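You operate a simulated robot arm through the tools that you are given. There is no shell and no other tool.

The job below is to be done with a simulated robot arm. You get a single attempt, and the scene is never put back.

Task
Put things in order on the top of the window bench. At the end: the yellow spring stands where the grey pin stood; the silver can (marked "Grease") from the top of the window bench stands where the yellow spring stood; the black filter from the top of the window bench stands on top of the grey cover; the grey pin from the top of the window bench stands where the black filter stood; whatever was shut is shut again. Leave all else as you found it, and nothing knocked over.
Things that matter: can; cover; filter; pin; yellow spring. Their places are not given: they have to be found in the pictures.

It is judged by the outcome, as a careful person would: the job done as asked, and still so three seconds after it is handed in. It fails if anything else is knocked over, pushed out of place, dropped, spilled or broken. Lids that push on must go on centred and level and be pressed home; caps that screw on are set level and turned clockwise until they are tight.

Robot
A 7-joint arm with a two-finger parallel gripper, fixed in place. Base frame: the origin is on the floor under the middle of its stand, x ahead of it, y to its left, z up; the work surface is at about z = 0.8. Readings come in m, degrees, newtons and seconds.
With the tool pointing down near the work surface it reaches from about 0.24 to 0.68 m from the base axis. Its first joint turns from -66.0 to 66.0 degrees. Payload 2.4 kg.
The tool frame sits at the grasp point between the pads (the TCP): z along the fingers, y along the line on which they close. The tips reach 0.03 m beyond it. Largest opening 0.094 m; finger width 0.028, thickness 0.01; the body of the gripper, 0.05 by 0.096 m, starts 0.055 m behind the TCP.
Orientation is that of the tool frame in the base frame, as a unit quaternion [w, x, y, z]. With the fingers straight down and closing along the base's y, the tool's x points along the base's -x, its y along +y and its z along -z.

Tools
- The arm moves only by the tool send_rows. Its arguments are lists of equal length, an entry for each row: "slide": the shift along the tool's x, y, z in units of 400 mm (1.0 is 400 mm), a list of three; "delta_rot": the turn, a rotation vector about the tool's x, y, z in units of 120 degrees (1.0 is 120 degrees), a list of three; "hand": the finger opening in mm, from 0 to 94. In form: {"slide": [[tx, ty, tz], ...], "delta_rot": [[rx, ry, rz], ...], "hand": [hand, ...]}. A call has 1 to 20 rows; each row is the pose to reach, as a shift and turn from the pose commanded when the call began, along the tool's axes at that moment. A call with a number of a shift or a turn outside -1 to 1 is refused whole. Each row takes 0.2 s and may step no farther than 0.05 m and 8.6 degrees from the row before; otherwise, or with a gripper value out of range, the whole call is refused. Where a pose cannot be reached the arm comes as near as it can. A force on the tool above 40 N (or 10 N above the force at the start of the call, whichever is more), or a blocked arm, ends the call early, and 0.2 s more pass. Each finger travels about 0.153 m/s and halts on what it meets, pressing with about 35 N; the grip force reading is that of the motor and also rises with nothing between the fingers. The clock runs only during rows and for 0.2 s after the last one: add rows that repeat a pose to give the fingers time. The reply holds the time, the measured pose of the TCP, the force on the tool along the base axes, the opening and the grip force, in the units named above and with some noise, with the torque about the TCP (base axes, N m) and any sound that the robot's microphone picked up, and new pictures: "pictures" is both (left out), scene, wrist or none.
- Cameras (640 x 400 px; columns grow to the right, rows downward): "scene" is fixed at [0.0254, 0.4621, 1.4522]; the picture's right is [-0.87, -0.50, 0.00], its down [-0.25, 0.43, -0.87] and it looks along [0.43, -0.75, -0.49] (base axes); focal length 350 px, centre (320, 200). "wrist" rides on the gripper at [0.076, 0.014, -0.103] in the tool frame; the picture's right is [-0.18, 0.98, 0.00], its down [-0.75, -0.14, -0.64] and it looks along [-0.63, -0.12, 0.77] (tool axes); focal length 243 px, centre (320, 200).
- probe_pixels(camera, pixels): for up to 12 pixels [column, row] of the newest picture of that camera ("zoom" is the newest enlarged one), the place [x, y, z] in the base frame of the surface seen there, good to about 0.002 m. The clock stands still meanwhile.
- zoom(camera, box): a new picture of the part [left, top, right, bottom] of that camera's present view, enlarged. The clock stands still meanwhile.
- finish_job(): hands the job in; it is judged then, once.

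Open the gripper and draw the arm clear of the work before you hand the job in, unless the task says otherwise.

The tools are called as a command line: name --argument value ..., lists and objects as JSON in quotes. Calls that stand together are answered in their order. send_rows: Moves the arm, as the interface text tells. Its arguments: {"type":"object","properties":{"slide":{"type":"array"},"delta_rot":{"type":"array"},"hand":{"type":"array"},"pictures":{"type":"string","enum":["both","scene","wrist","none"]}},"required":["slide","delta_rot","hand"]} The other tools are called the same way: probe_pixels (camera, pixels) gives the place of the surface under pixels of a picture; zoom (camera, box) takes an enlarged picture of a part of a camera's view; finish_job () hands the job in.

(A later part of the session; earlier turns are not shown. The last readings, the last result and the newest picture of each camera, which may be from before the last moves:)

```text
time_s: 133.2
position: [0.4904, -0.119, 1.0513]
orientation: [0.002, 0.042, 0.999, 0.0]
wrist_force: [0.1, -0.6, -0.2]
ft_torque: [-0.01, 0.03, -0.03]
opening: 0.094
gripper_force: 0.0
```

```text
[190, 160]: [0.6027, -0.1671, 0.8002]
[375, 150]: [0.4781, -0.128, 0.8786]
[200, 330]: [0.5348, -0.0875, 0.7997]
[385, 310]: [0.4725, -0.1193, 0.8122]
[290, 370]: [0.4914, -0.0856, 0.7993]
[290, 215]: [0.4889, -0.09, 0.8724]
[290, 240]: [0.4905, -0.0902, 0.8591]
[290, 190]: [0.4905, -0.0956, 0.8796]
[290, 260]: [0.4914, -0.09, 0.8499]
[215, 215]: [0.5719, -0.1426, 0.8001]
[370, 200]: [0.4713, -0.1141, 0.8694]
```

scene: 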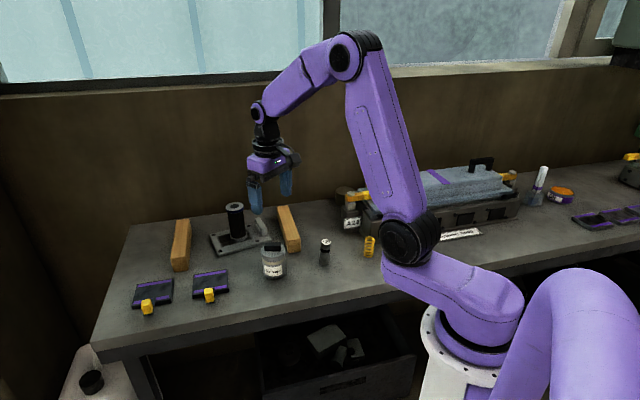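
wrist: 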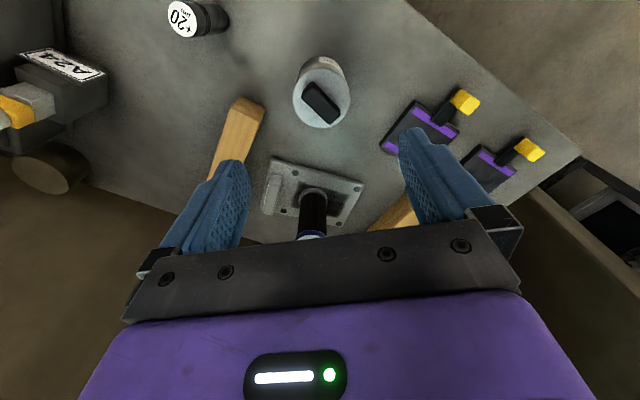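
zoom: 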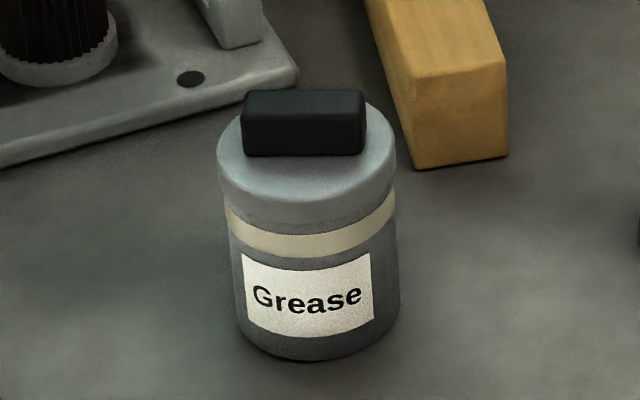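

Can centre is (0.501,-0.118), lid radius about 30 mm, tab top at z=0.899. I shift 11 mm outward and descend to TCP z≈0.855 with the gripper fully open.

send_rows --slide '[[-0.0268, 0.004, 0.05], [-0.0268, 0.004, 0.15], [-0.0268, 0.004, 0.25], [-0.0268, 0.004, 0.34], [-0.0268, 0.004, 0.42], [-0.0268, 0.004, 0.47], [-0.0268, 0.004, 0.49], [-0.0268, 0.004, 0.49]]' --delta_rot '[[0, 0, 0], [0, 0, 0], [0, 0, 0], [0, 0, 0], [0, 0, 0], [0, 0, 0], [0, 0, 0], [0, 0, 0]]' --hand '[94, 94, 94, 94, 94, 94, 94, 94]' --pictures "both"

zoom --camera "scene" --box '[235, 210, 305, 285]'

```text
time_s: 135.0
position: [0.5013, -0.1183, 0.8561]
orientation: [0.003, 0.043, 0.999, -0.002]
wrist_force: [-0.2, 0.7, 0.1]
ft_torque: [-0.01, -0.01, -0.03]
opening: 0.094
gripper_force: 0.2
```

scene: 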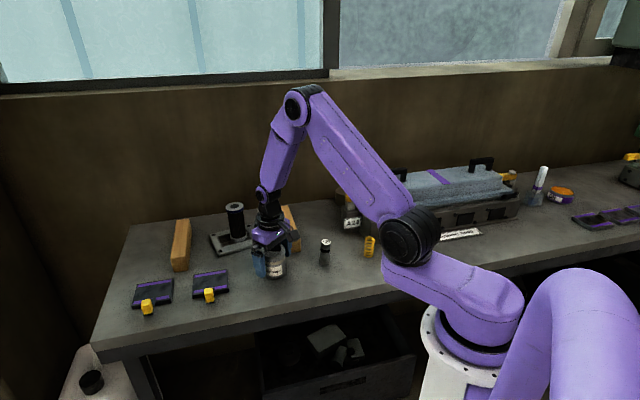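
wrist: 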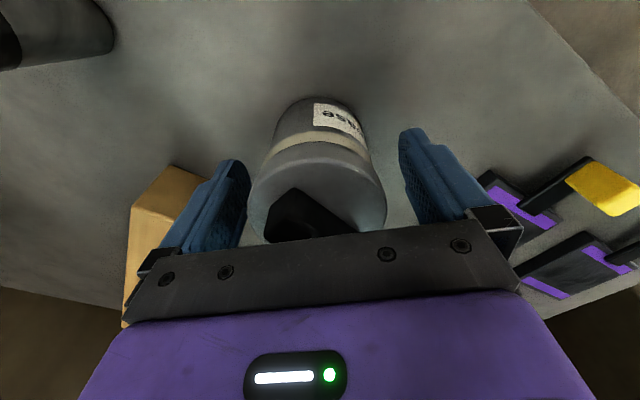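

```text
5.33 times, centred on (270, 248) of scene
```

zoom: 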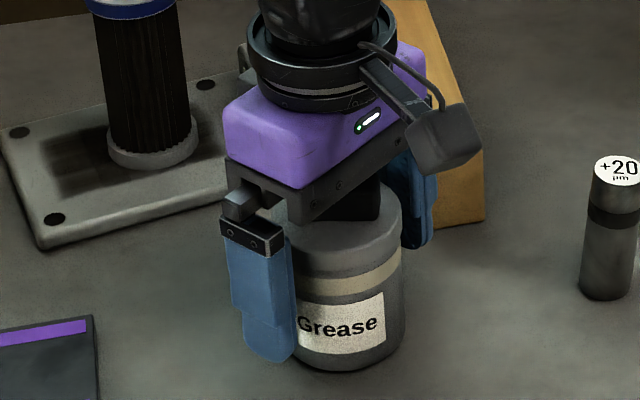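

The can is centred between the fingers with the tab clear of the palm. I close gently.

send_rows --slide '[[0, 0, 0], [0, 0, 0], [0, 0, 0], [0, 0, 0], [0, 0, 0], [0, 0, 0], [0, 0, 0], [0, 0, 0]]' --delta_rot '[[0, 0, 0], [0, 0, 0], [0, 0, 0], [0, 0, 0], [0, 0, 0], [0, 0, 0], [0, 0, 0], [0, 0, 0]]' --hand '[82, 74, 69, 66, 63, 60, 55, 50]' --pictures "both"

```text
time_s: 136.8
position: [0.5023, -0.1183, 0.8573]
orientation: [0.003, 0.043, 0.999, 0.0]
wrist_force: [-0.3, -0.3, 1.3]
ft_torque: [0.01, 0.0, -0.02]
opening: 0.0635
gripper_force: 34.8
heard: snap
```

scene: 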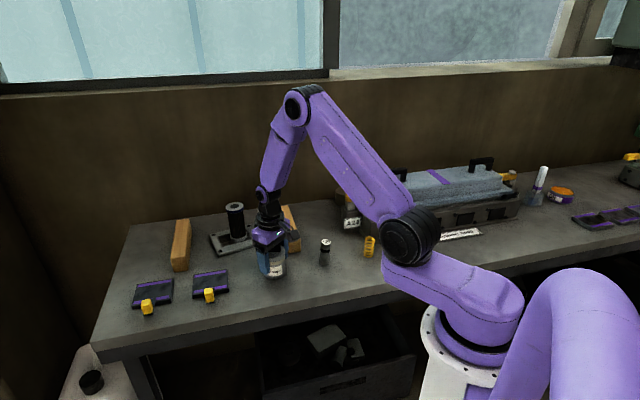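
wrist: 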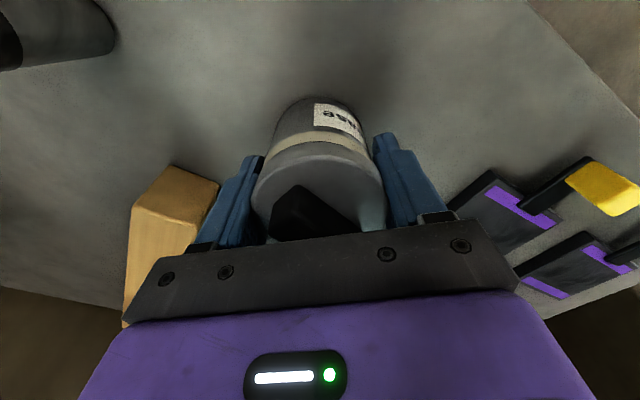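

A "snap" was heard: the can's lid may be a push-on one and could have moved. I look closely at it before doing anything else.

zoom --camera "scene" --box '[245, 215, 300, 285]'

zoom --camera "wrist" --box '[230, 80, 410, 245]'

probe_pixels --camera "wrist" --pixels '[[320, 165], [270, 190], [375, 190], [300, 200], [320, 140], [320, 120], [280, 130], [355, 130], [295, 160], [350, 165], [365, 210], [265, 205]]'

```text
5.71 times, centred on (272, 250) of scene
```

zoom: 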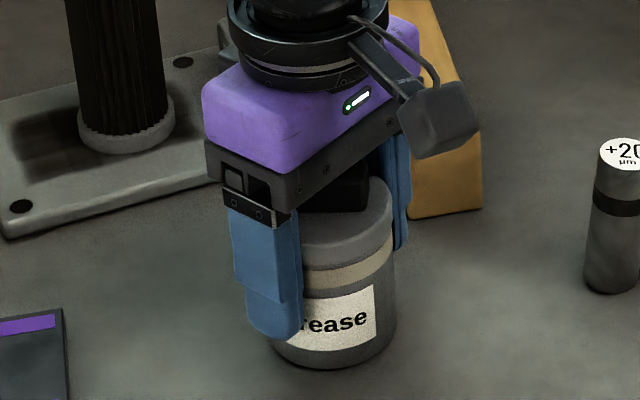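

```text
2.42 times, centred on (320, 162) of wrist
```

zoom: 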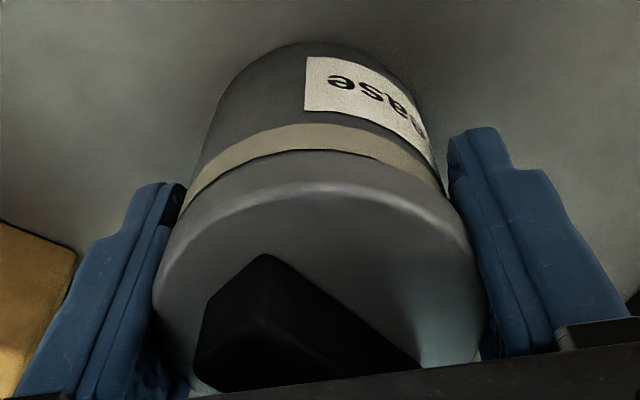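

```text
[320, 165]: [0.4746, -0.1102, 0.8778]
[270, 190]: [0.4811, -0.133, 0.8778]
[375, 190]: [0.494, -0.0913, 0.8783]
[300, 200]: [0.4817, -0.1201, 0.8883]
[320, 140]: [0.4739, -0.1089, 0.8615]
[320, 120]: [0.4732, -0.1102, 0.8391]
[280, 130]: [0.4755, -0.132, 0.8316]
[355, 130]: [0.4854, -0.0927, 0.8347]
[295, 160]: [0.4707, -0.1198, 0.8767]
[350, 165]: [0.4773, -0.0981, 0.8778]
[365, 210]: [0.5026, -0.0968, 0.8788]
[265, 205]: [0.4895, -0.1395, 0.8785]
```

The lid top reads about z=0.878, practically unchanged, so I can't yet tell what snapped. I do a cautious test: lift only 5 mm and see whether the can body comes along.

send_rows --slide '[[0, 0, -0.003], [0, 0, -0.006], [0, 0, -0.009], [0, 0, -0.0125], [0, 0, -0.0125]]' --delta_rot '[[0, 0, 0], [0, 0, 0], [0, 0, 0], [0, 0, 0], [0, 0, 0]]' --hand '[50, 50, 50, 50, 50]' --pictures "both"

zoom --camera "scene" --box '[245, 215, 300, 285]'

zoom --camera "wrist" --box '[230, 80, 410, 245]'

```text
time_s: 138.0
position: [0.5014, -0.1187, 0.8619]
orientation: [0.003, 0.043, 0.999, 0.0]
wrist_force: [-1.4, 0.0, 0.2]
ft_torque: [0.0, -0.02, 0.01]
opening: 0.0637
gripper_force: 34.6
```

scene: 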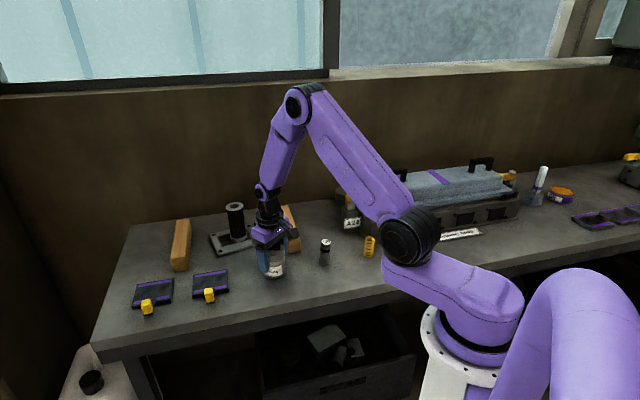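
wrist: 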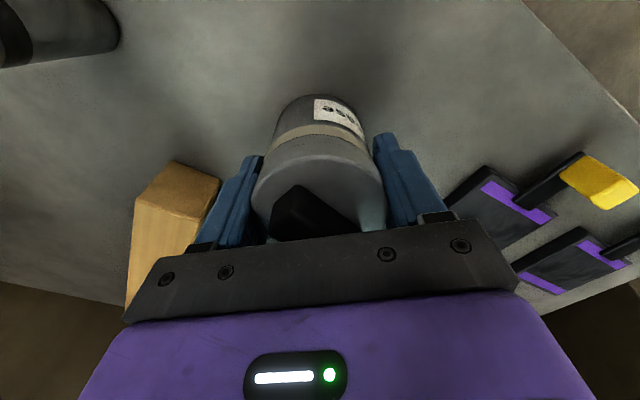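

```text
5.71 times, centred on (272, 250) of scene
```

zoom: 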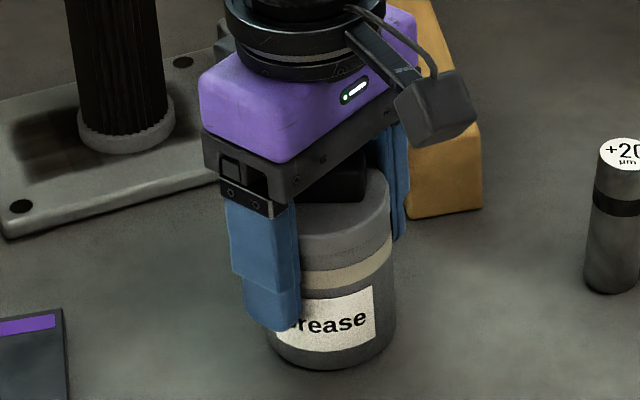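

```text
2.42 times, centred on (320, 162) of wrist
```

zoom: 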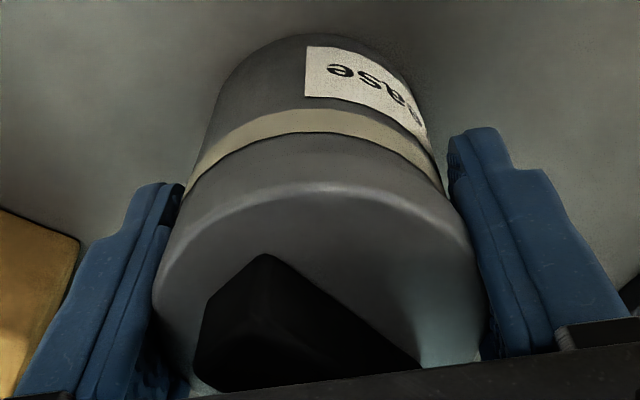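

The body stayed behind while the lid rose: it is a push-on lid and my grip popped it. I lower it straight back down—still centred and level—and press it home, listening for the snap.

send_rows --slide '[[0, 0, 0.003], [0, 0, 0.006], [0, 0, 0.009], [0, 0, 0.0115], [0, 0, 0.0115]]' --delta_rot '[[0, 0, 0], [0, 0, 0], [0, 0, 0], [0, 0, 0], [0, 0, 0]]' --hand '[50, 50, 50, 50, 50]' --pictures "wrist"

zoom --camera "wrist" --box '[230, 80, 410, 245]'

```text
time_s: 139.2
position: [0.5, -0.1177, 0.8568]
orientation: [0.002, 0.044, 0.999, -0.001]
wrist_force: [0.1, -0.9, 0.0]
ft_torque: [0.02, -0.01, -0.01]
opening: 0.064
gripper_force: 34.8
```

wrist: 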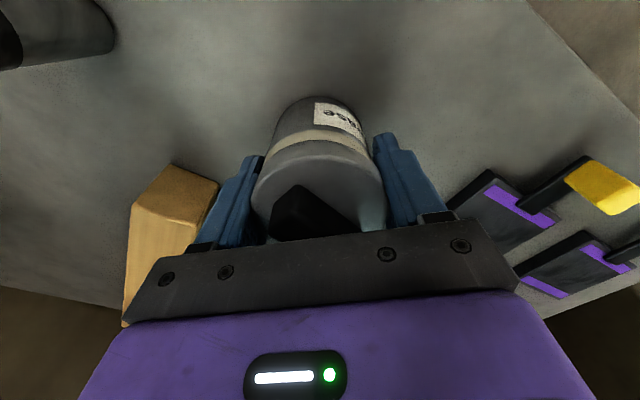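

```text
2.42 times, centred on (320, 162) of wrist
```

zoom: 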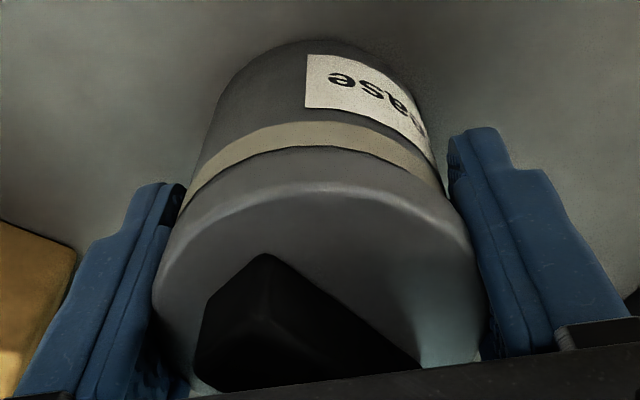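

It's back at nearly the same height with no force yet. I press on down in half-millimetre rows, watching force and sound.

send_rows --slide '[[0, 0, 0.00125], [0, 0, 0.0025], [0, 0, 0.00375], [0, 0, 0.005], [0, 0, 0.005]]' --delta_rot '[[0, 0, 0], [0, 0, 0], [0, 0, 0], [0, 0, 0], [0, 0, 0]]' --hand '[50, 50, 50, 50, 50]' --pictures "wrist"

zoom --camera "wrist" --box '[230, 80, 410, 245]'

```text
time_s: 140.6
position: [0.5025, -0.119, 0.8558]
orientation: [0.004, 0.042, 0.999, -0.001]
wrist_force: [-2.9, 1.0, 7.9]
ft_torque: [0.03, -0.06, 0.02]
opening: 0.0634
gripper_force: 34.7
stopped in row 5: the force on the tool passed its limit at 40 N (the readings are from after the stop); the commanded pose is now the measured one
```

wrist: 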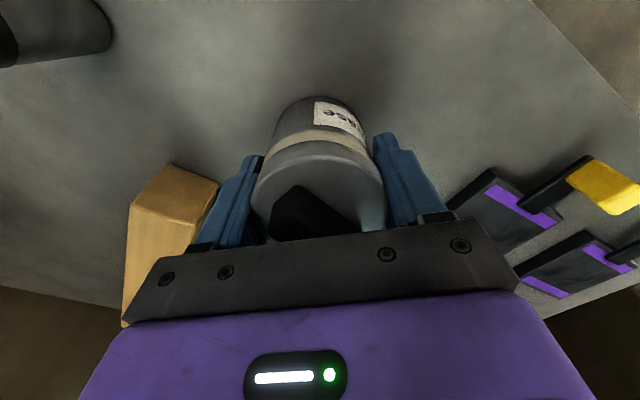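

```text
2.42 times, centred on (320, 162) of wrist
```

zoom: 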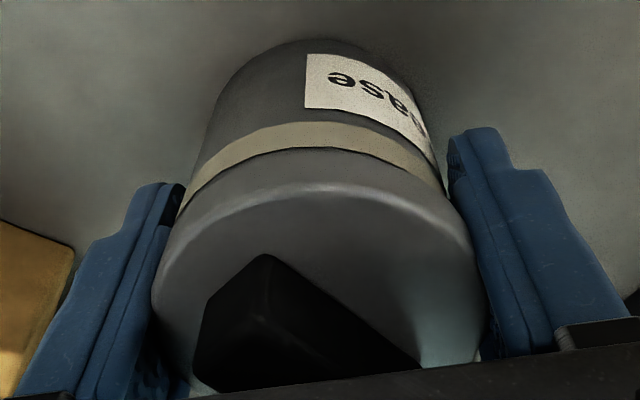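

The 40 N limit stopped it without a snap, but the lid sits at its original height. Squeezing it isn't ideal for seating, so I release the lid gently and inspect how it sits.

send_rows --slide '[[0, 0, 0], [0, 0, 0], [0, 0, 0], [0, 0, 0], [0, 0, 0], [0, 0, 0], [0, 0, 0], [0, 0, 0], [0, 0, 0]]' --delta_rot '[[0, 0, 0], [0, 0, 0], [0, 0, 0], [0, 0, 0], [0, 0, 0], [0, 0, 0], [0, 0, 0], [0, 0, 0], [0, 0, 0]]' --hand '[62, 63, 64, 65, 67, 72, 80, 94, 94]' --pictures "both"

send_rows --slide '[[0, 0, -0.03], [0, 0, -0.08], [0, 0, -0.15], [0, 0, -0.25], [0, 0, -0.35], [0, 0, -0.45], [0, 0, -0.45]]' --delta_rot '[[0, 0, 0], [0, 0, 0], [0, 0, 0], [0, 0, 0], [0, 0, 0], [0, 0, 0], [0, 0, 0]]' --hand '[94, 94, 94, 94, 94, 94, 94]' --pictures "both"

zoom --camera "wrist" --box '[260, 20, 400, 140]'

probe_pixels --camera "zoom" --pixels '[[205, 260], [381, 255], [292, 172], [285, 350], [220, 200], [365, 200], [225, 320], [355, 335], [290, 275], [330, 180], [250, 180]]'

zoom --camera "scene" --box '[245, 230, 305, 285]'

```text
time_s: 142.6
position: [0.5021, -0.1167, 0.8546]
orientation: [0.004, 0.043, 0.999, -0.001]
wrist_force: [0.2, -0.8, -0.5]
ft_torque: [0.03, 0.0, 0.04]
opening: 0.0941
gripper_force: 0.1
heard: snap
```

scene: 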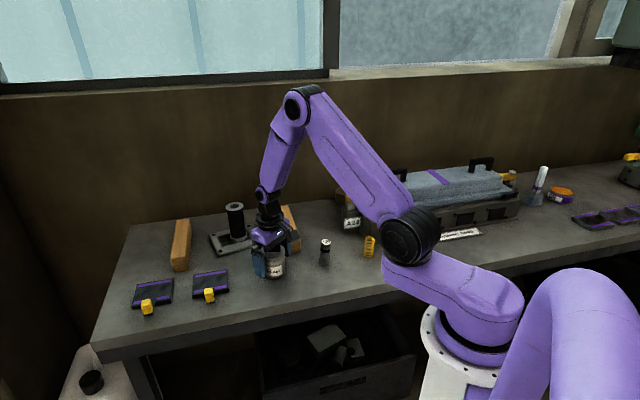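
wrist: 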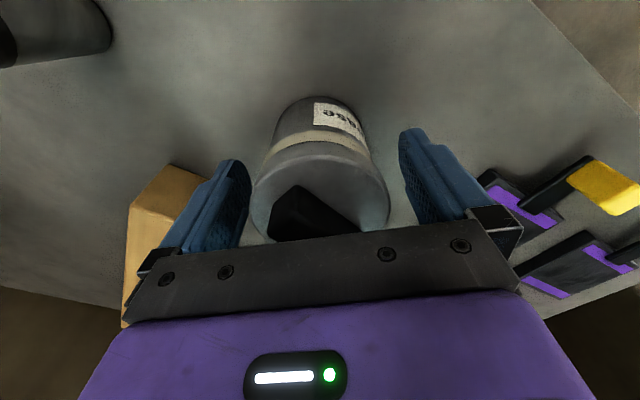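

```text
time_s: 144.2
position: [0.4997, -0.1164, 1.0358]
orientation: [0.004, 0.043, 0.999, -0.001]
wrist_force: [0.3, 0.4, 0.0]
ft_torque: [-0.02, 0.0, -0.04]
opening: 0.0941
gripper_force: 0.0
```

scene: 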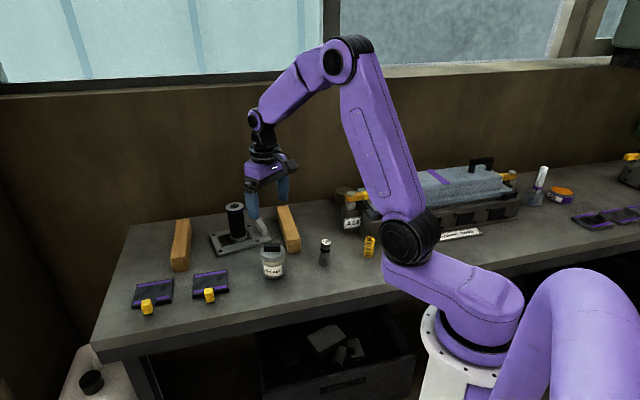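
wrist: 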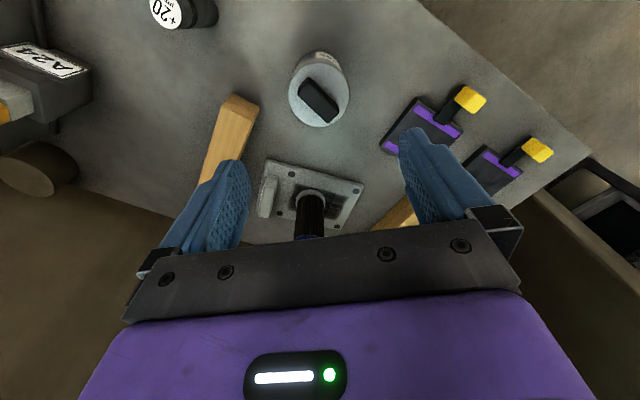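

```text
3.33 times, centred on (330, 80) of wrist
```

zoom: 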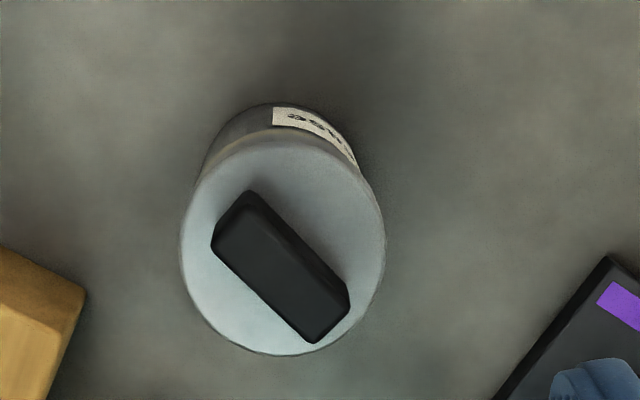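

```text
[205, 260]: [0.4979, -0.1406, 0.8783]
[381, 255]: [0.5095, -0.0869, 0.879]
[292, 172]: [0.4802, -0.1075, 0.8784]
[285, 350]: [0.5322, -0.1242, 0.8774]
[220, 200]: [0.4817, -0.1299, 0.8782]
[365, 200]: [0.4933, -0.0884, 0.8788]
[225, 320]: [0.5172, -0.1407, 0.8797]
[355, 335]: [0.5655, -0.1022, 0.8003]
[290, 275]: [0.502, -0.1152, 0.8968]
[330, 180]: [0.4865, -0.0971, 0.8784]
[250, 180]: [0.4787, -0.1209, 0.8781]
```

```text
7.27 times, centred on (275, 258) of scene
```

zoom: 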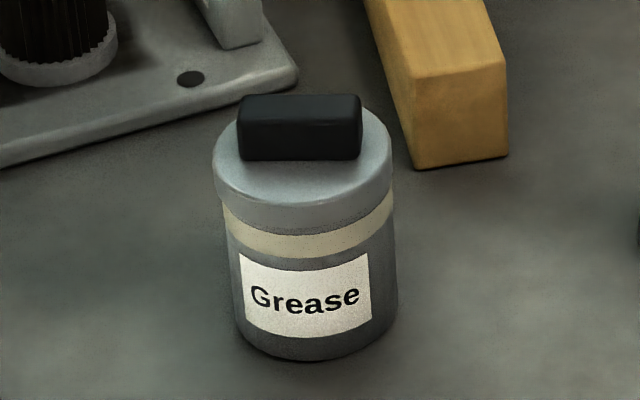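

The second "snap" came on letting go, so the lid is seated again at its old height (top ≈0.8785). I must carry the can by its body instead. I first measure the can's present centre and the lid's lower edge.

probe_pixels --camera "wrist" --pixels '[[290, 95], [347, 92], [321, 64], [319, 124.5], [298, 75], [341, 73], [297, 115], [340, 113]]'

probe_pixels --camera "zoom" --pixels '[[305, 200], [305, 215], [305, 225], [305, 232], [305, 238], [305, 250], [305, 262], [305, 320], [305, 350], [230, 290], [392, 280]]'

zoom --camera "scene" --box '[258, 238, 290, 270]'

```text
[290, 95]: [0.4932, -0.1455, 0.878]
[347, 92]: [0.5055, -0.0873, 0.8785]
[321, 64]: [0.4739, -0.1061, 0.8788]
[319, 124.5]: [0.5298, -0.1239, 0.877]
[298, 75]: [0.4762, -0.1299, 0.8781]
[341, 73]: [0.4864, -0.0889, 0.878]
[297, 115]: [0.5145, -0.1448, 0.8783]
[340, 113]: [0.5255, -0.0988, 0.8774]
```

```text
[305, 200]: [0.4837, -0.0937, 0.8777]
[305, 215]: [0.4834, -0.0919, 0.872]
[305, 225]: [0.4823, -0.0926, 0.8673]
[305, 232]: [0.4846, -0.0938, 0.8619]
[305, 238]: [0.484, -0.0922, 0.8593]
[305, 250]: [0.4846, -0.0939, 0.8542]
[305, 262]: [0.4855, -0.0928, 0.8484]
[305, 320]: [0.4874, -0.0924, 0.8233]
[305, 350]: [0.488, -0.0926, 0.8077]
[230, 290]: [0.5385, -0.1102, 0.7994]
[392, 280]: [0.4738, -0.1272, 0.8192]
```

```text
12.50 times, centred on (274, 254) of scene
```

zoom: 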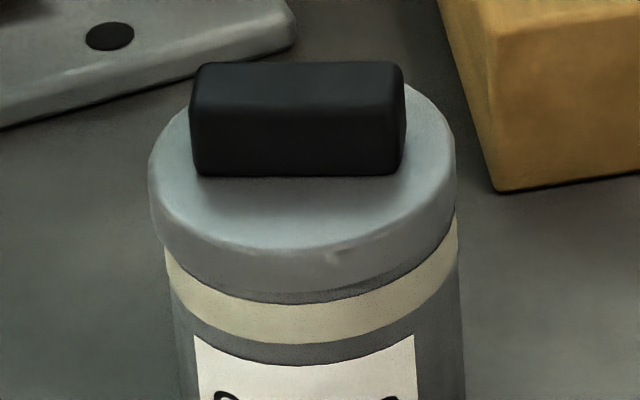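

The can's body centre is about (0.502,-0.1165), and the lid edge sits at z≈0.865. I'll grip the body from the base side with the tool tilted 55°, so the fingers stay below the lid; first I back off to (0.404,-0.108,0.98) while tilting.

send_rows --slide '[[0.0343, 0, 0.01], [0.0686, 0, 0.03], [0.1029, 0, 0.05], [0.1371, 0, 0.07], [0.1714, 0, 0.09], [0.2057, 0, 0.115], [0.24, 0.0003, 0.1395], [0.24, 0.0003, 0.1395]]' --delta_rot '[[0, -0.0655, 0], [0, -0.131, 0], [0, -0.1964, 0], [0, -0.2619, 0], [0, -0.3274, 0], [0, -0.3929, 0], [0, -0.4583, 0], [0, -0.4583, 0]]' --hand '[94, 94, 94, 94, 94, 94, 94, 94]' --pictures "both"

```text
time_s: 146.0
position: [0.43, -0.1058, 0.9755]
orientation: [0.465, 0.038, 0.884, -0.021]
wrist_force: [0.4, 0.4, -0.6]
ft_torque: [-0.01, 0.04, 0.01]
opening: 0.094
gripper_force: 0.0
out of reach, approached as far as the arm can: row 4, 5, 7, 8
```

scene: 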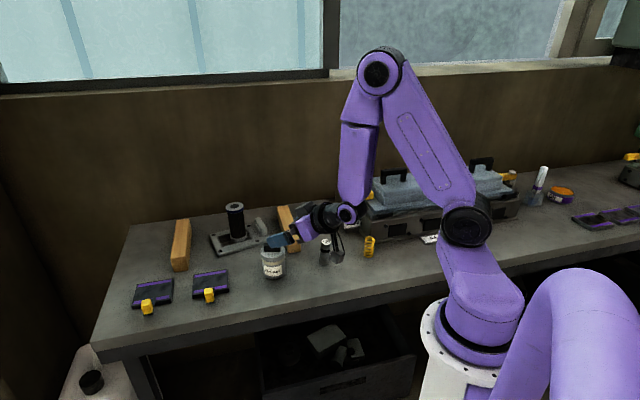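
wrist: 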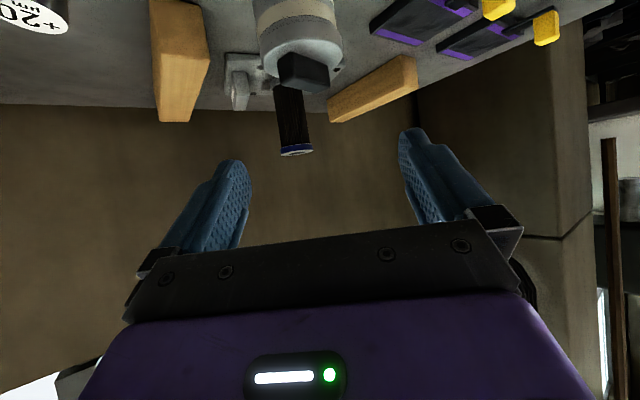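

The 55° tilt is reached at (0.43,-0.106,0.976). I lower onto the approach line at about (0.432,-0.110,0.888), still in front of the can.

send_rows --slide '[[0.035, -0.002, 0.0259], [0.0706, -0.0041, 0.0517], [0.106, -0.0062, 0.0776], [0.1412, -0.0082, 0.1034], [0.1765, -0.0103, 0.1293], [0.1765, -0.0103, 0.1293]]' --delta_rot '[[0, 0, 0], [0, 0, 0], [0, 0, 0], [0, 0, 0], [0, 0, 0], [0, 0, 0]]' --hand '[94, 94, 94, 94, 94, 94]' --pictures "both"

zoom --camera "scene" --box '[245, 195, 355, 285]'

```text
time_s: 147.4
position: [0.432, -0.1101, 0.8869]
orientation: [0.465, 0.037, 0.884, -0.019]
wrist_force: [-0.8, 0.0, 0.3]
ft_torque: [0.0, -0.02, 0.01]
opening: 0.0941
gripper_force: 0.0
```

scene: 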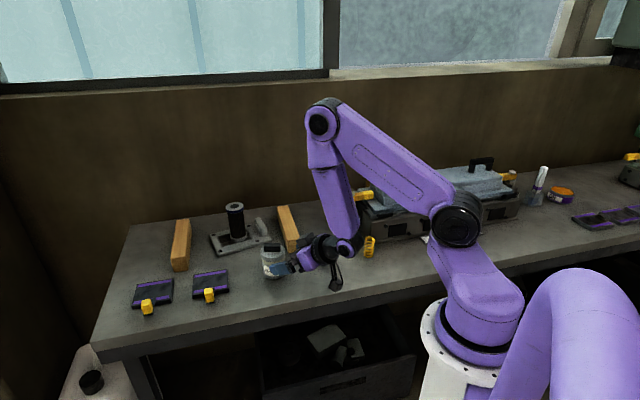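
wrist: 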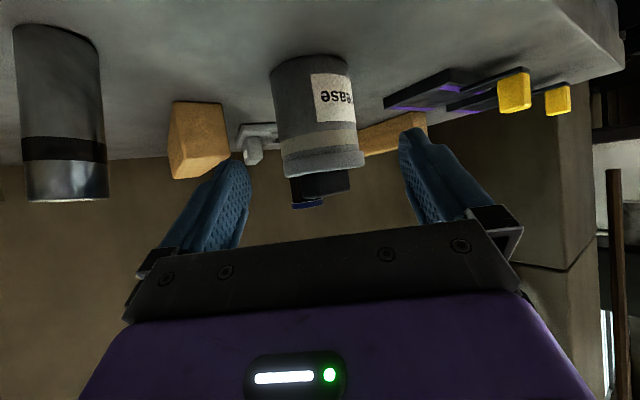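

```text
4.44 times, centred on (300, 240) of scene
```

zoom: 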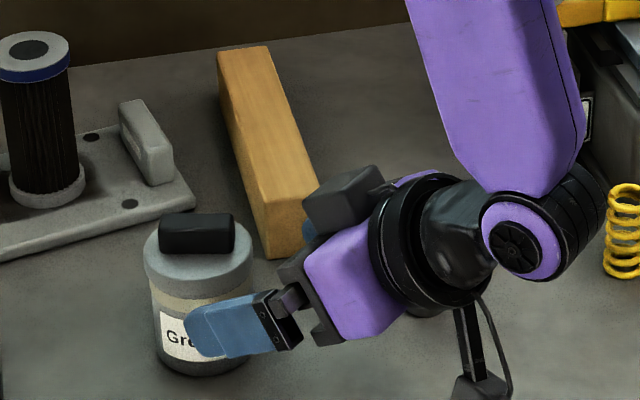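

The fingers are level with the can's body below the lid, laterally centred. I advance 8.4 cm along the tool axis to bring the pads around the body (TCP about (0.501,-0.116,0.839)).

send_rows --slide '[[0, 0, 0.03], [0, 0, 0.07], [0, 0, 0.11], [0, 0, 0.15], [0, 0, 0.185], [0, 0, 0.2113], [0, 0, 0.2113]]' --delta_rot '[[0, 0, 0], [0, 0, 0], [0, 0, 0], [0, 0, 0], [0, 0, 0], [0, 0, 0], [0, 0, 0]]' --hand '[94, 94, 94, 94, 94, 94, 94]' --pictures "both"

zoom --camera "scene" --box '[235, 205, 325, 285]'

zoom --camera "wrist" --box '[220, 60, 430, 250]'

```text
time_s: 149.0
position: [0.5021, -0.1166, 0.8392]
orientation: [0.464, 0.038, 0.885, -0.021]
wrist_force: [0.4, 0.5, 0.8]
ft_torque: [0.03, -0.03, 0.01]
opening: 0.0941
gripper_force: 0.1
```

scene: 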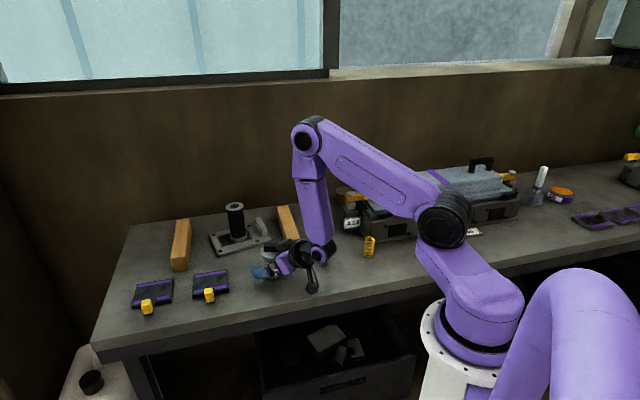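
wrist: 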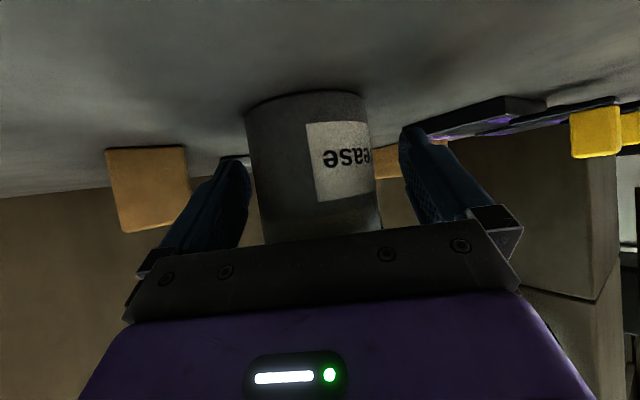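

```text
5.00 times, centred on (280, 245) of scene
```

zoom: 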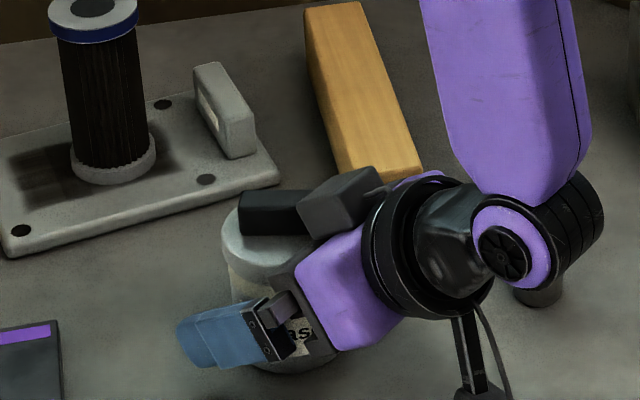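

```text
2.11 times, centred on (325, 155) of wrist
```

zoom: 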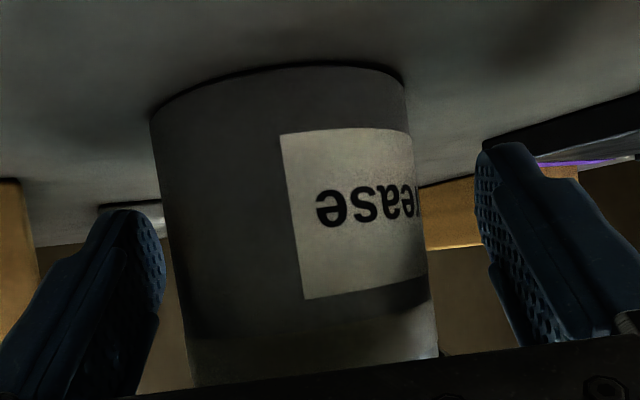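

The pads straddle the body below the lid and it's centred to within about a millimetre. I close gently.

send_rows --slide '[[0, 0, 0], [0, 0, 0], [0, 0, 0], [0, 0, 0], [0, 0, 0], [0, 0, 0], [0, 0, 0], [0, 0, 0]]' --delta_rot '[[0, 0, 0], [0, 0, 0], [0, 0, 0], [0, 0, 0], [0, 0, 0], [0, 0, 0], [0, 0, 0], [0, 0, 0]]' --hand '[82, 74, 69, 66, 63, 60, 55, 50]' --pictures "both"

zoom --camera "scene" --box '[235, 205, 325, 285]'

```text
time_s: 150.8
position: [0.5014, -0.1162, 0.8403]
orientation: [0.465, 0.037, 0.884, -0.02]
wrist_force: [0.3, -1.1, 1.3]
ft_torque: [-0.07, 0.0, 0.01]
opening: 0.0646
gripper_force: 35.2
```

scene: 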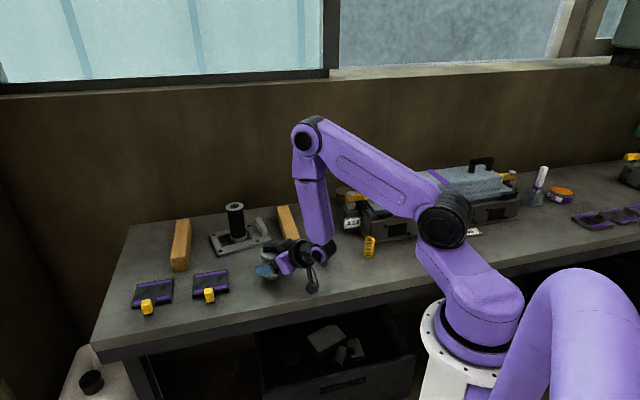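
wrist: 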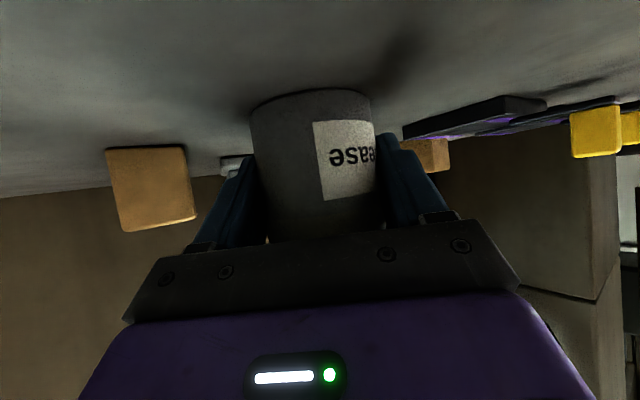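

```text
5.00 times, centred on (280, 245) of scene
```

zoom: 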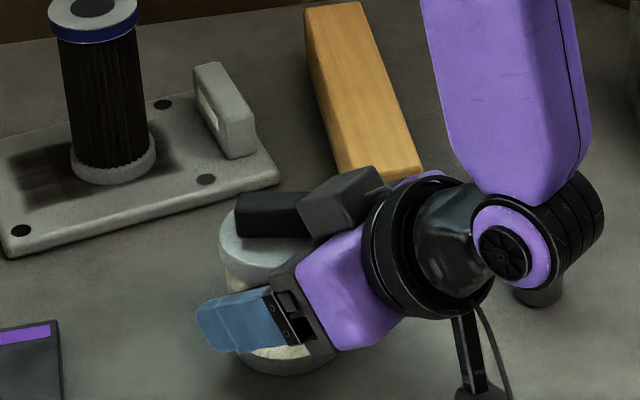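

No snap this time and the grip is firm at 64.6 mm. I lift straight up: slowly at first, by 3 cm, and check that the whole can comes with its lid.

send_rows --slide '[[-0.006, 0, -0.0042], [-0.0155, 0, -0.0106], [-0.031, 0, -0.0212], [-0.0464, 0, -0.0318], [-0.0618, 0, -0.0424], [-0.0618, 0, -0.0424]]' --delta_rot '[[0, 0, 0], [0, 0, 0], [0, 0, 0], [0, 0, 0], [0, 0, 0], [0, 0, 0]]' --hand '[50, 50, 50, 50, 50, 50]' --pictures "both"

zoom --camera "scene" --box '[235, 205, 325, 285]'

```text
time_s: 152.2
position: [0.5036, -0.1165, 0.8715]
orientation: [0.464, 0.037, 0.885, -0.02]
wrist_force: [0.2, 0.6, -2.2]
ft_torque: [0.01, -0.01, 0.02]
opening: 0.0647
gripper_force: 35.2
```

scene: 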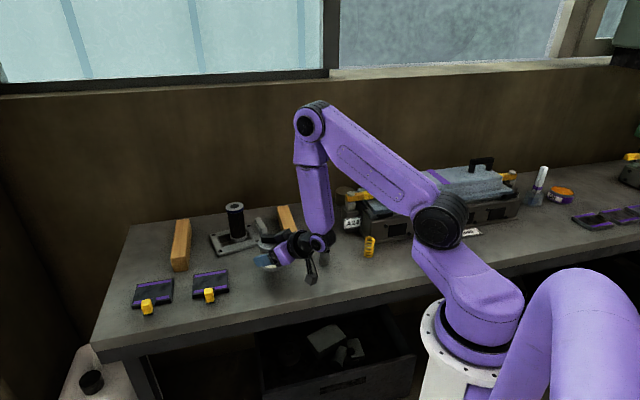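
wrist: 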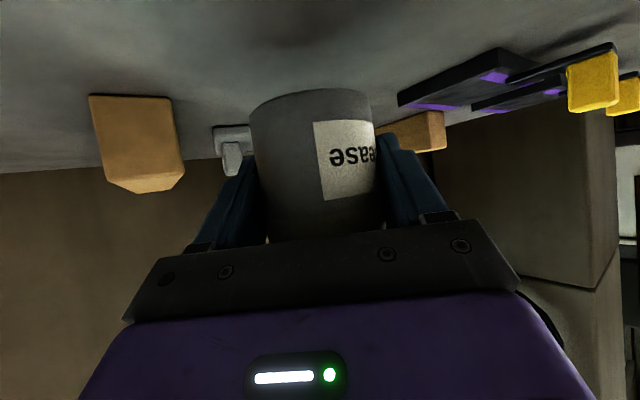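

```text
5.00 times, centred on (280, 245) of scene
```

zoom: 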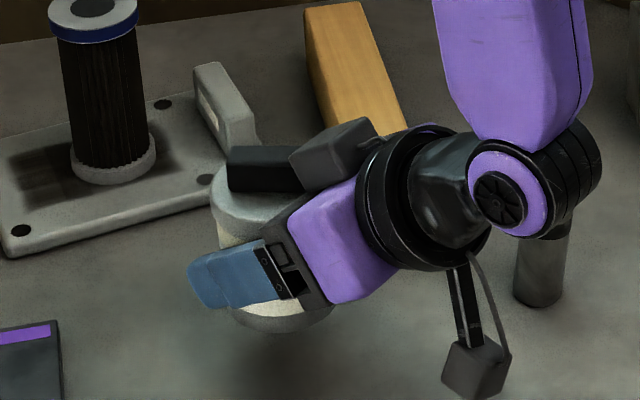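

The whole can lifts cleanly with its lid on (about 2.5 N). I raise it to z≈1.0 and carry it over the spring's old spot (0.530,-0.372), turning 30° about the vertical on the way.

send_rows --slide '[[-0.067, 0, -0.046], [-0.1339, 0, -0.092], [-0.2008, 0, -0.1379], [-0.2678, 0, -0.1839], [-0.2775, -0.0901, -0.1695], [-0.2871, -0.1802, -0.1552], [-0.2968, -0.2703, -0.1408], [-0.3064, -0.3605, -0.1265], [-0.3161, -0.4506, -0.1121], [-0.3257, -0.5407, -0.0978], [-0.3354, -0.6308, -0.0834], [-0.3354, -0.6308, -0.0834]]' --delta_rot '[[0, 0, 0], [0, 0, 0], [0, 0, 0], [0, 0, 0], [0.0294, 0, 0.0202], [0.0589, 0, 0.0404], [0.0883, 0, 0.0606], [0.1177, 0, 0.0809], [0.1471, 0, 0.1011], [0.1766, 0, 0.1213], [0.206, 0.0005, 0.1415], [0.206, 0.0005, 0.1415]]' --hand '[50, 50, 50, 50, 50, 50, 50, 50, 50, 50, 50, 50]' --pictures "both"

zoom --camera "scene" --box '[270, 140, 390, 270]'

```text
time_s: 154.8
position: [0.5287, -0.3716, 1.001]
orientation: [0.443, 0.266, 0.845, -0.141]
wrist_force: [-0.6, 0.0, -2.8]
ft_torque: [0.02, 0.01, 0.02]
opening: 0.0646
gripper_force: 35.3
```

scene: 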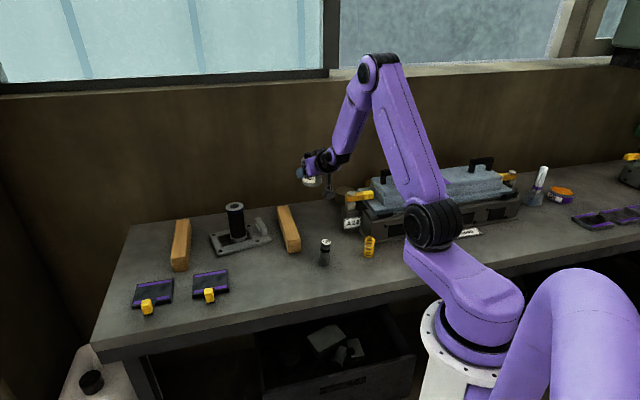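
wrist: 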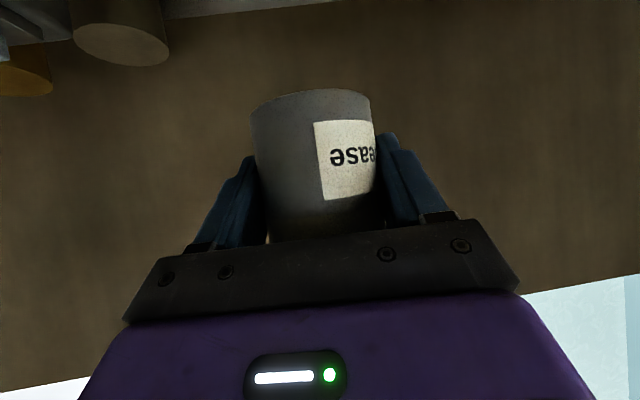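

```text
3.08 times, centred on (330, 205) of scene
```

zoom: 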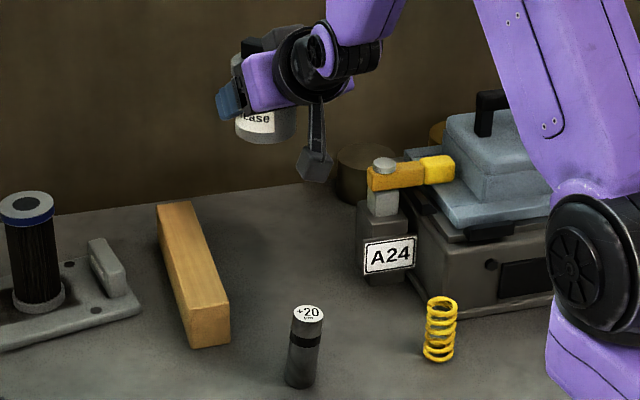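

The can hangs over the spot with the gripper clear of the clamp. I lower it straight down to about 5 mm above the bench.

send_rows --slide '[[0.05, 0.0003, 0.0352], [0.1, 0.0006, 0.0703], [0.15, 0.0009, 0.1055], [0.2, 0.0012, 0.1407], [0.25, 0.0016, 0.1758], [0.29, 0.0018, 0.204], [0.3185, 0.002, 0.224], [0.3185, 0.002, 0.224]]' --delta_rot '[[0, 0, 0], [0, 0, 0], [0, 0, 0], [0, 0, 0], [0, 0, 0], [0, 0, 0], [0, 0, 0], [0, 0, 0]]' --hand '[50, 50, 50, 50, 50, 50, 50, 50]' --pictures "both"

zoom --camera "scene" --box '[270, 170, 390, 270]'

```text
time_s: 156.6
position: [0.5313, -0.3721, 0.8448]
orientation: [0.443, 0.266, 0.844, -0.14]
wrist_force: [-0.1, -0.3, -0.9]
ft_torque: [0.01, -0.05, -0.01]
opening: 0.065
gripper_force: 34.8
```

scene: 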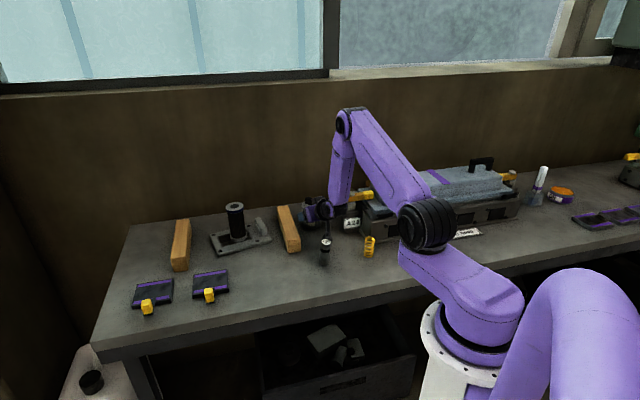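
wrist: 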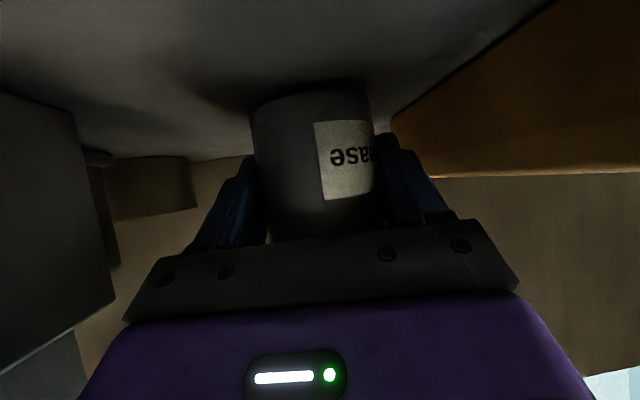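

```text
4.00 times, centred on (330, 220) of scene
```

zoom: 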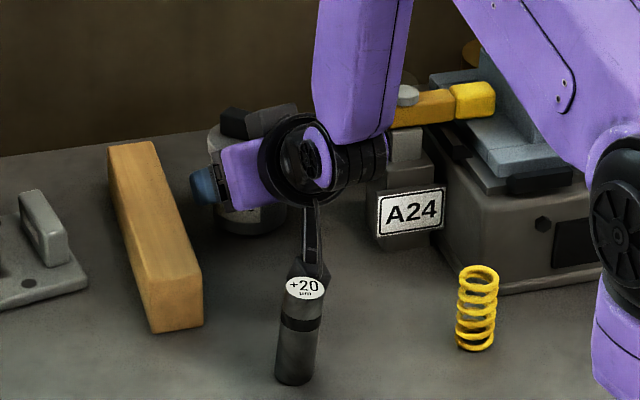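

The can is upright about 4–5 mm above the bench and everything is clear. I lower 3 mm slowly and check the force.

send_rows --slide '[[0.0021, 0, 0.0014], [0.0041, 0, 0.0028], [0.0062, 0, 0.0043], [0.0062, 0, 0.0043]]' --delta_rot '[[0, 0, 0], [0, 0, 0], [0, 0, 0], [0, 0, 0]]' --hand '[50, 50, 50, 50]' --pictures "none"

send_rows --slide '[[0.001, 0, 0.0007], [0.002, 0, 0.0014], [0.002, 0, 0.0014]]' --delta_rot '[[0, 0, 0], [0, 0, 0], [0, 0, 0]]' --hand '[50, 50, 50]' --pictures "none"

```text
time_s: 157.6
position: [0.5303, -0.3732, 0.8407]
orientation: [0.443, 0.266, 0.844, -0.141]
wrist_force: [-0.4, 0.0, -2.3]
ft_torque: [0.0, -0.01, 0.03]
opening: 0.0648
gripper_force: 34.9
```

```text
time_s: 158.4
position: [0.5308, -0.3732, 0.8401]
orientation: [0.444, 0.265, 0.844, -0.14]
wrist_force: [-0.5, 0.1, 2.3]
ft_torque: [0.02, 0.16, -0.01]
opening: 0.0645
gripper_force: 34.9
```

Contact: force rose by about 4.6 N at z=0.840, the same height as at pick-up. I open gradually to 76 mm.

send_rows --slide '[[0, 0, 0], [0, 0, 0], [0, 0, 0], [0, 0, 0], [0, 0, 0], [0, 0, 0], [0, 0, 0], [0, 0, 0], [0, 0, 0], [0, 0, 0]]' --delta_rot '[[0, 0, 0], [0, 0, 0], [0, 0, 0], [0, 0, 0], [0, 0, 0], [0, 0, 0], [0, 0, 0], [0, 0, 0], [0, 0, 0], [0, 0, 0]]' --hand '[63.5, 64.2, 64.8, 65.4, 66, 67, 69, 72, 76, 76]' --pictures "both"

zoom --camera "wrist" --box '[220, 60, 430, 250]'

```text
time_s: 160.6
position: [0.5301, -0.3712, 0.84]
orientation: [0.444, 0.266, 0.844, -0.141]
wrist_force: [-0.3, -0.2, 0.4]
ft_torque: [0.0, 0.01, 0.03]
opening: 0.0764
gripper_force: 0.1
```

scene: 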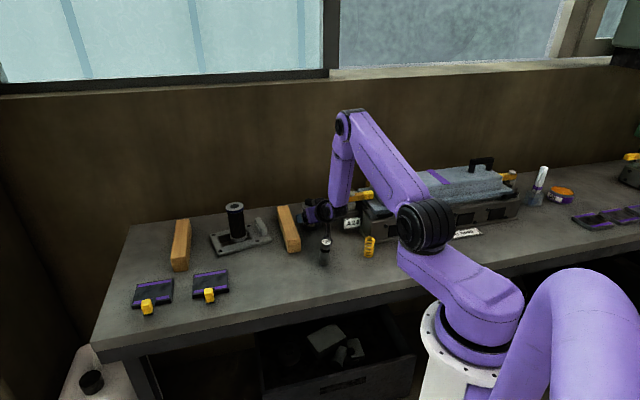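
wrist: 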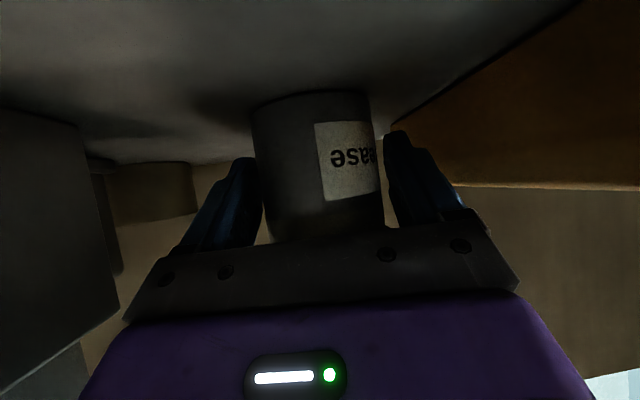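

```text
2.11 times, centred on (325, 155) of wrist
```

zoom: 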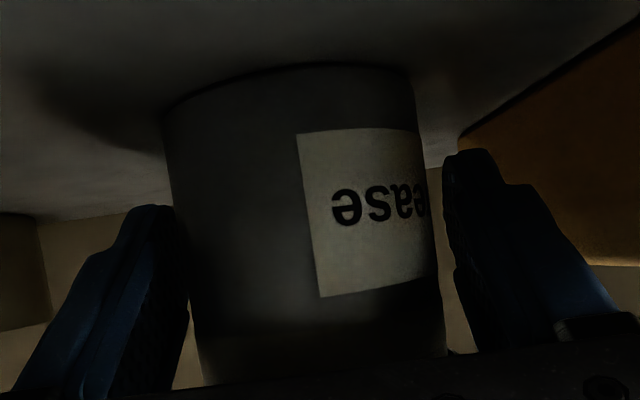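

The can stands free. Backing out along the tool axis would bring the wrist camera near the pin, so I open to 84 mm and rise straight up instead, with the fingers passing the lid at about 10 mm clearance each side.

send_rows --slide '[[0, 0, 0], [0, 0, 0], [-0.0206, 0, -0.0142], [-0.0618, 0, -0.0427], [-0.1235, 0, -0.0854], [-0.1853, 0, -0.1282], [-0.2471, 0, -0.1709], [-0.3294, 0, -0.2278], [-0.3294, 0, -0.2278]]' --delta_rot '[[0, 0, 0], [0, 0, 0], [0, 0, 0], [0, 0, 0], [0, 0, 0], [0, 0, 0], [0, 0, 0], [0, 0, 0], [0, 0, 0]]' --hand '[80, 84, 84, 84, 84, 84, 84, 84, 84]' --pictures "both"

zoom --camera "scene" --box '[270, 150, 390, 270]'

```text
time_s: 162.6
position: [0.5289, -0.3721, 1.0001]
orientation: [0.443, 0.266, 0.845, -0.14]
wrist_force: [0.1, 0.3, 0.0]
ft_torque: [0.01, -0.01, -0.01]
opening: 0.084
gripper_force: 0.0
```

scene: 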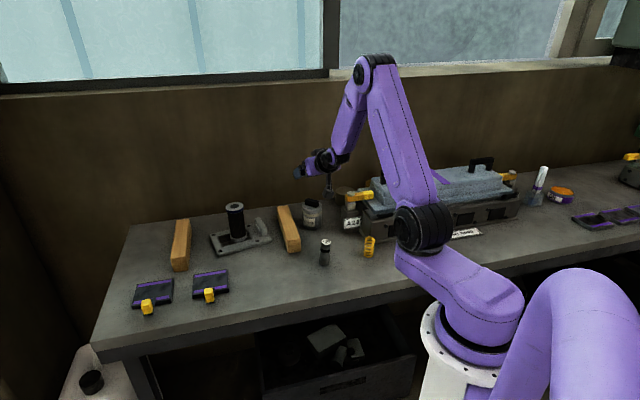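
wrist: 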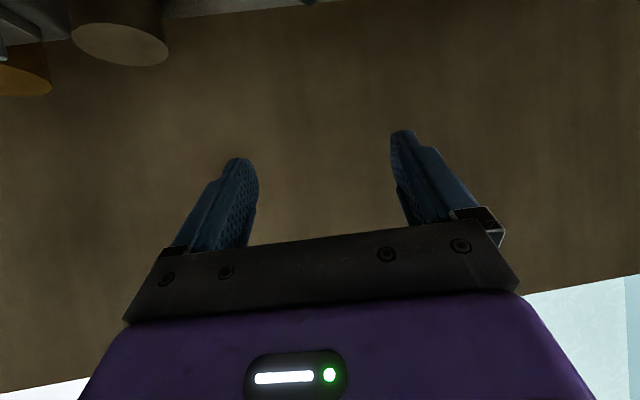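

```text
3.33 times, centred on (330, 210) of scene
```

zoom: 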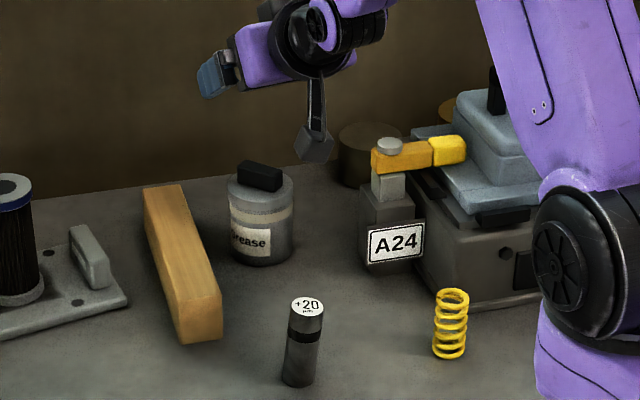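

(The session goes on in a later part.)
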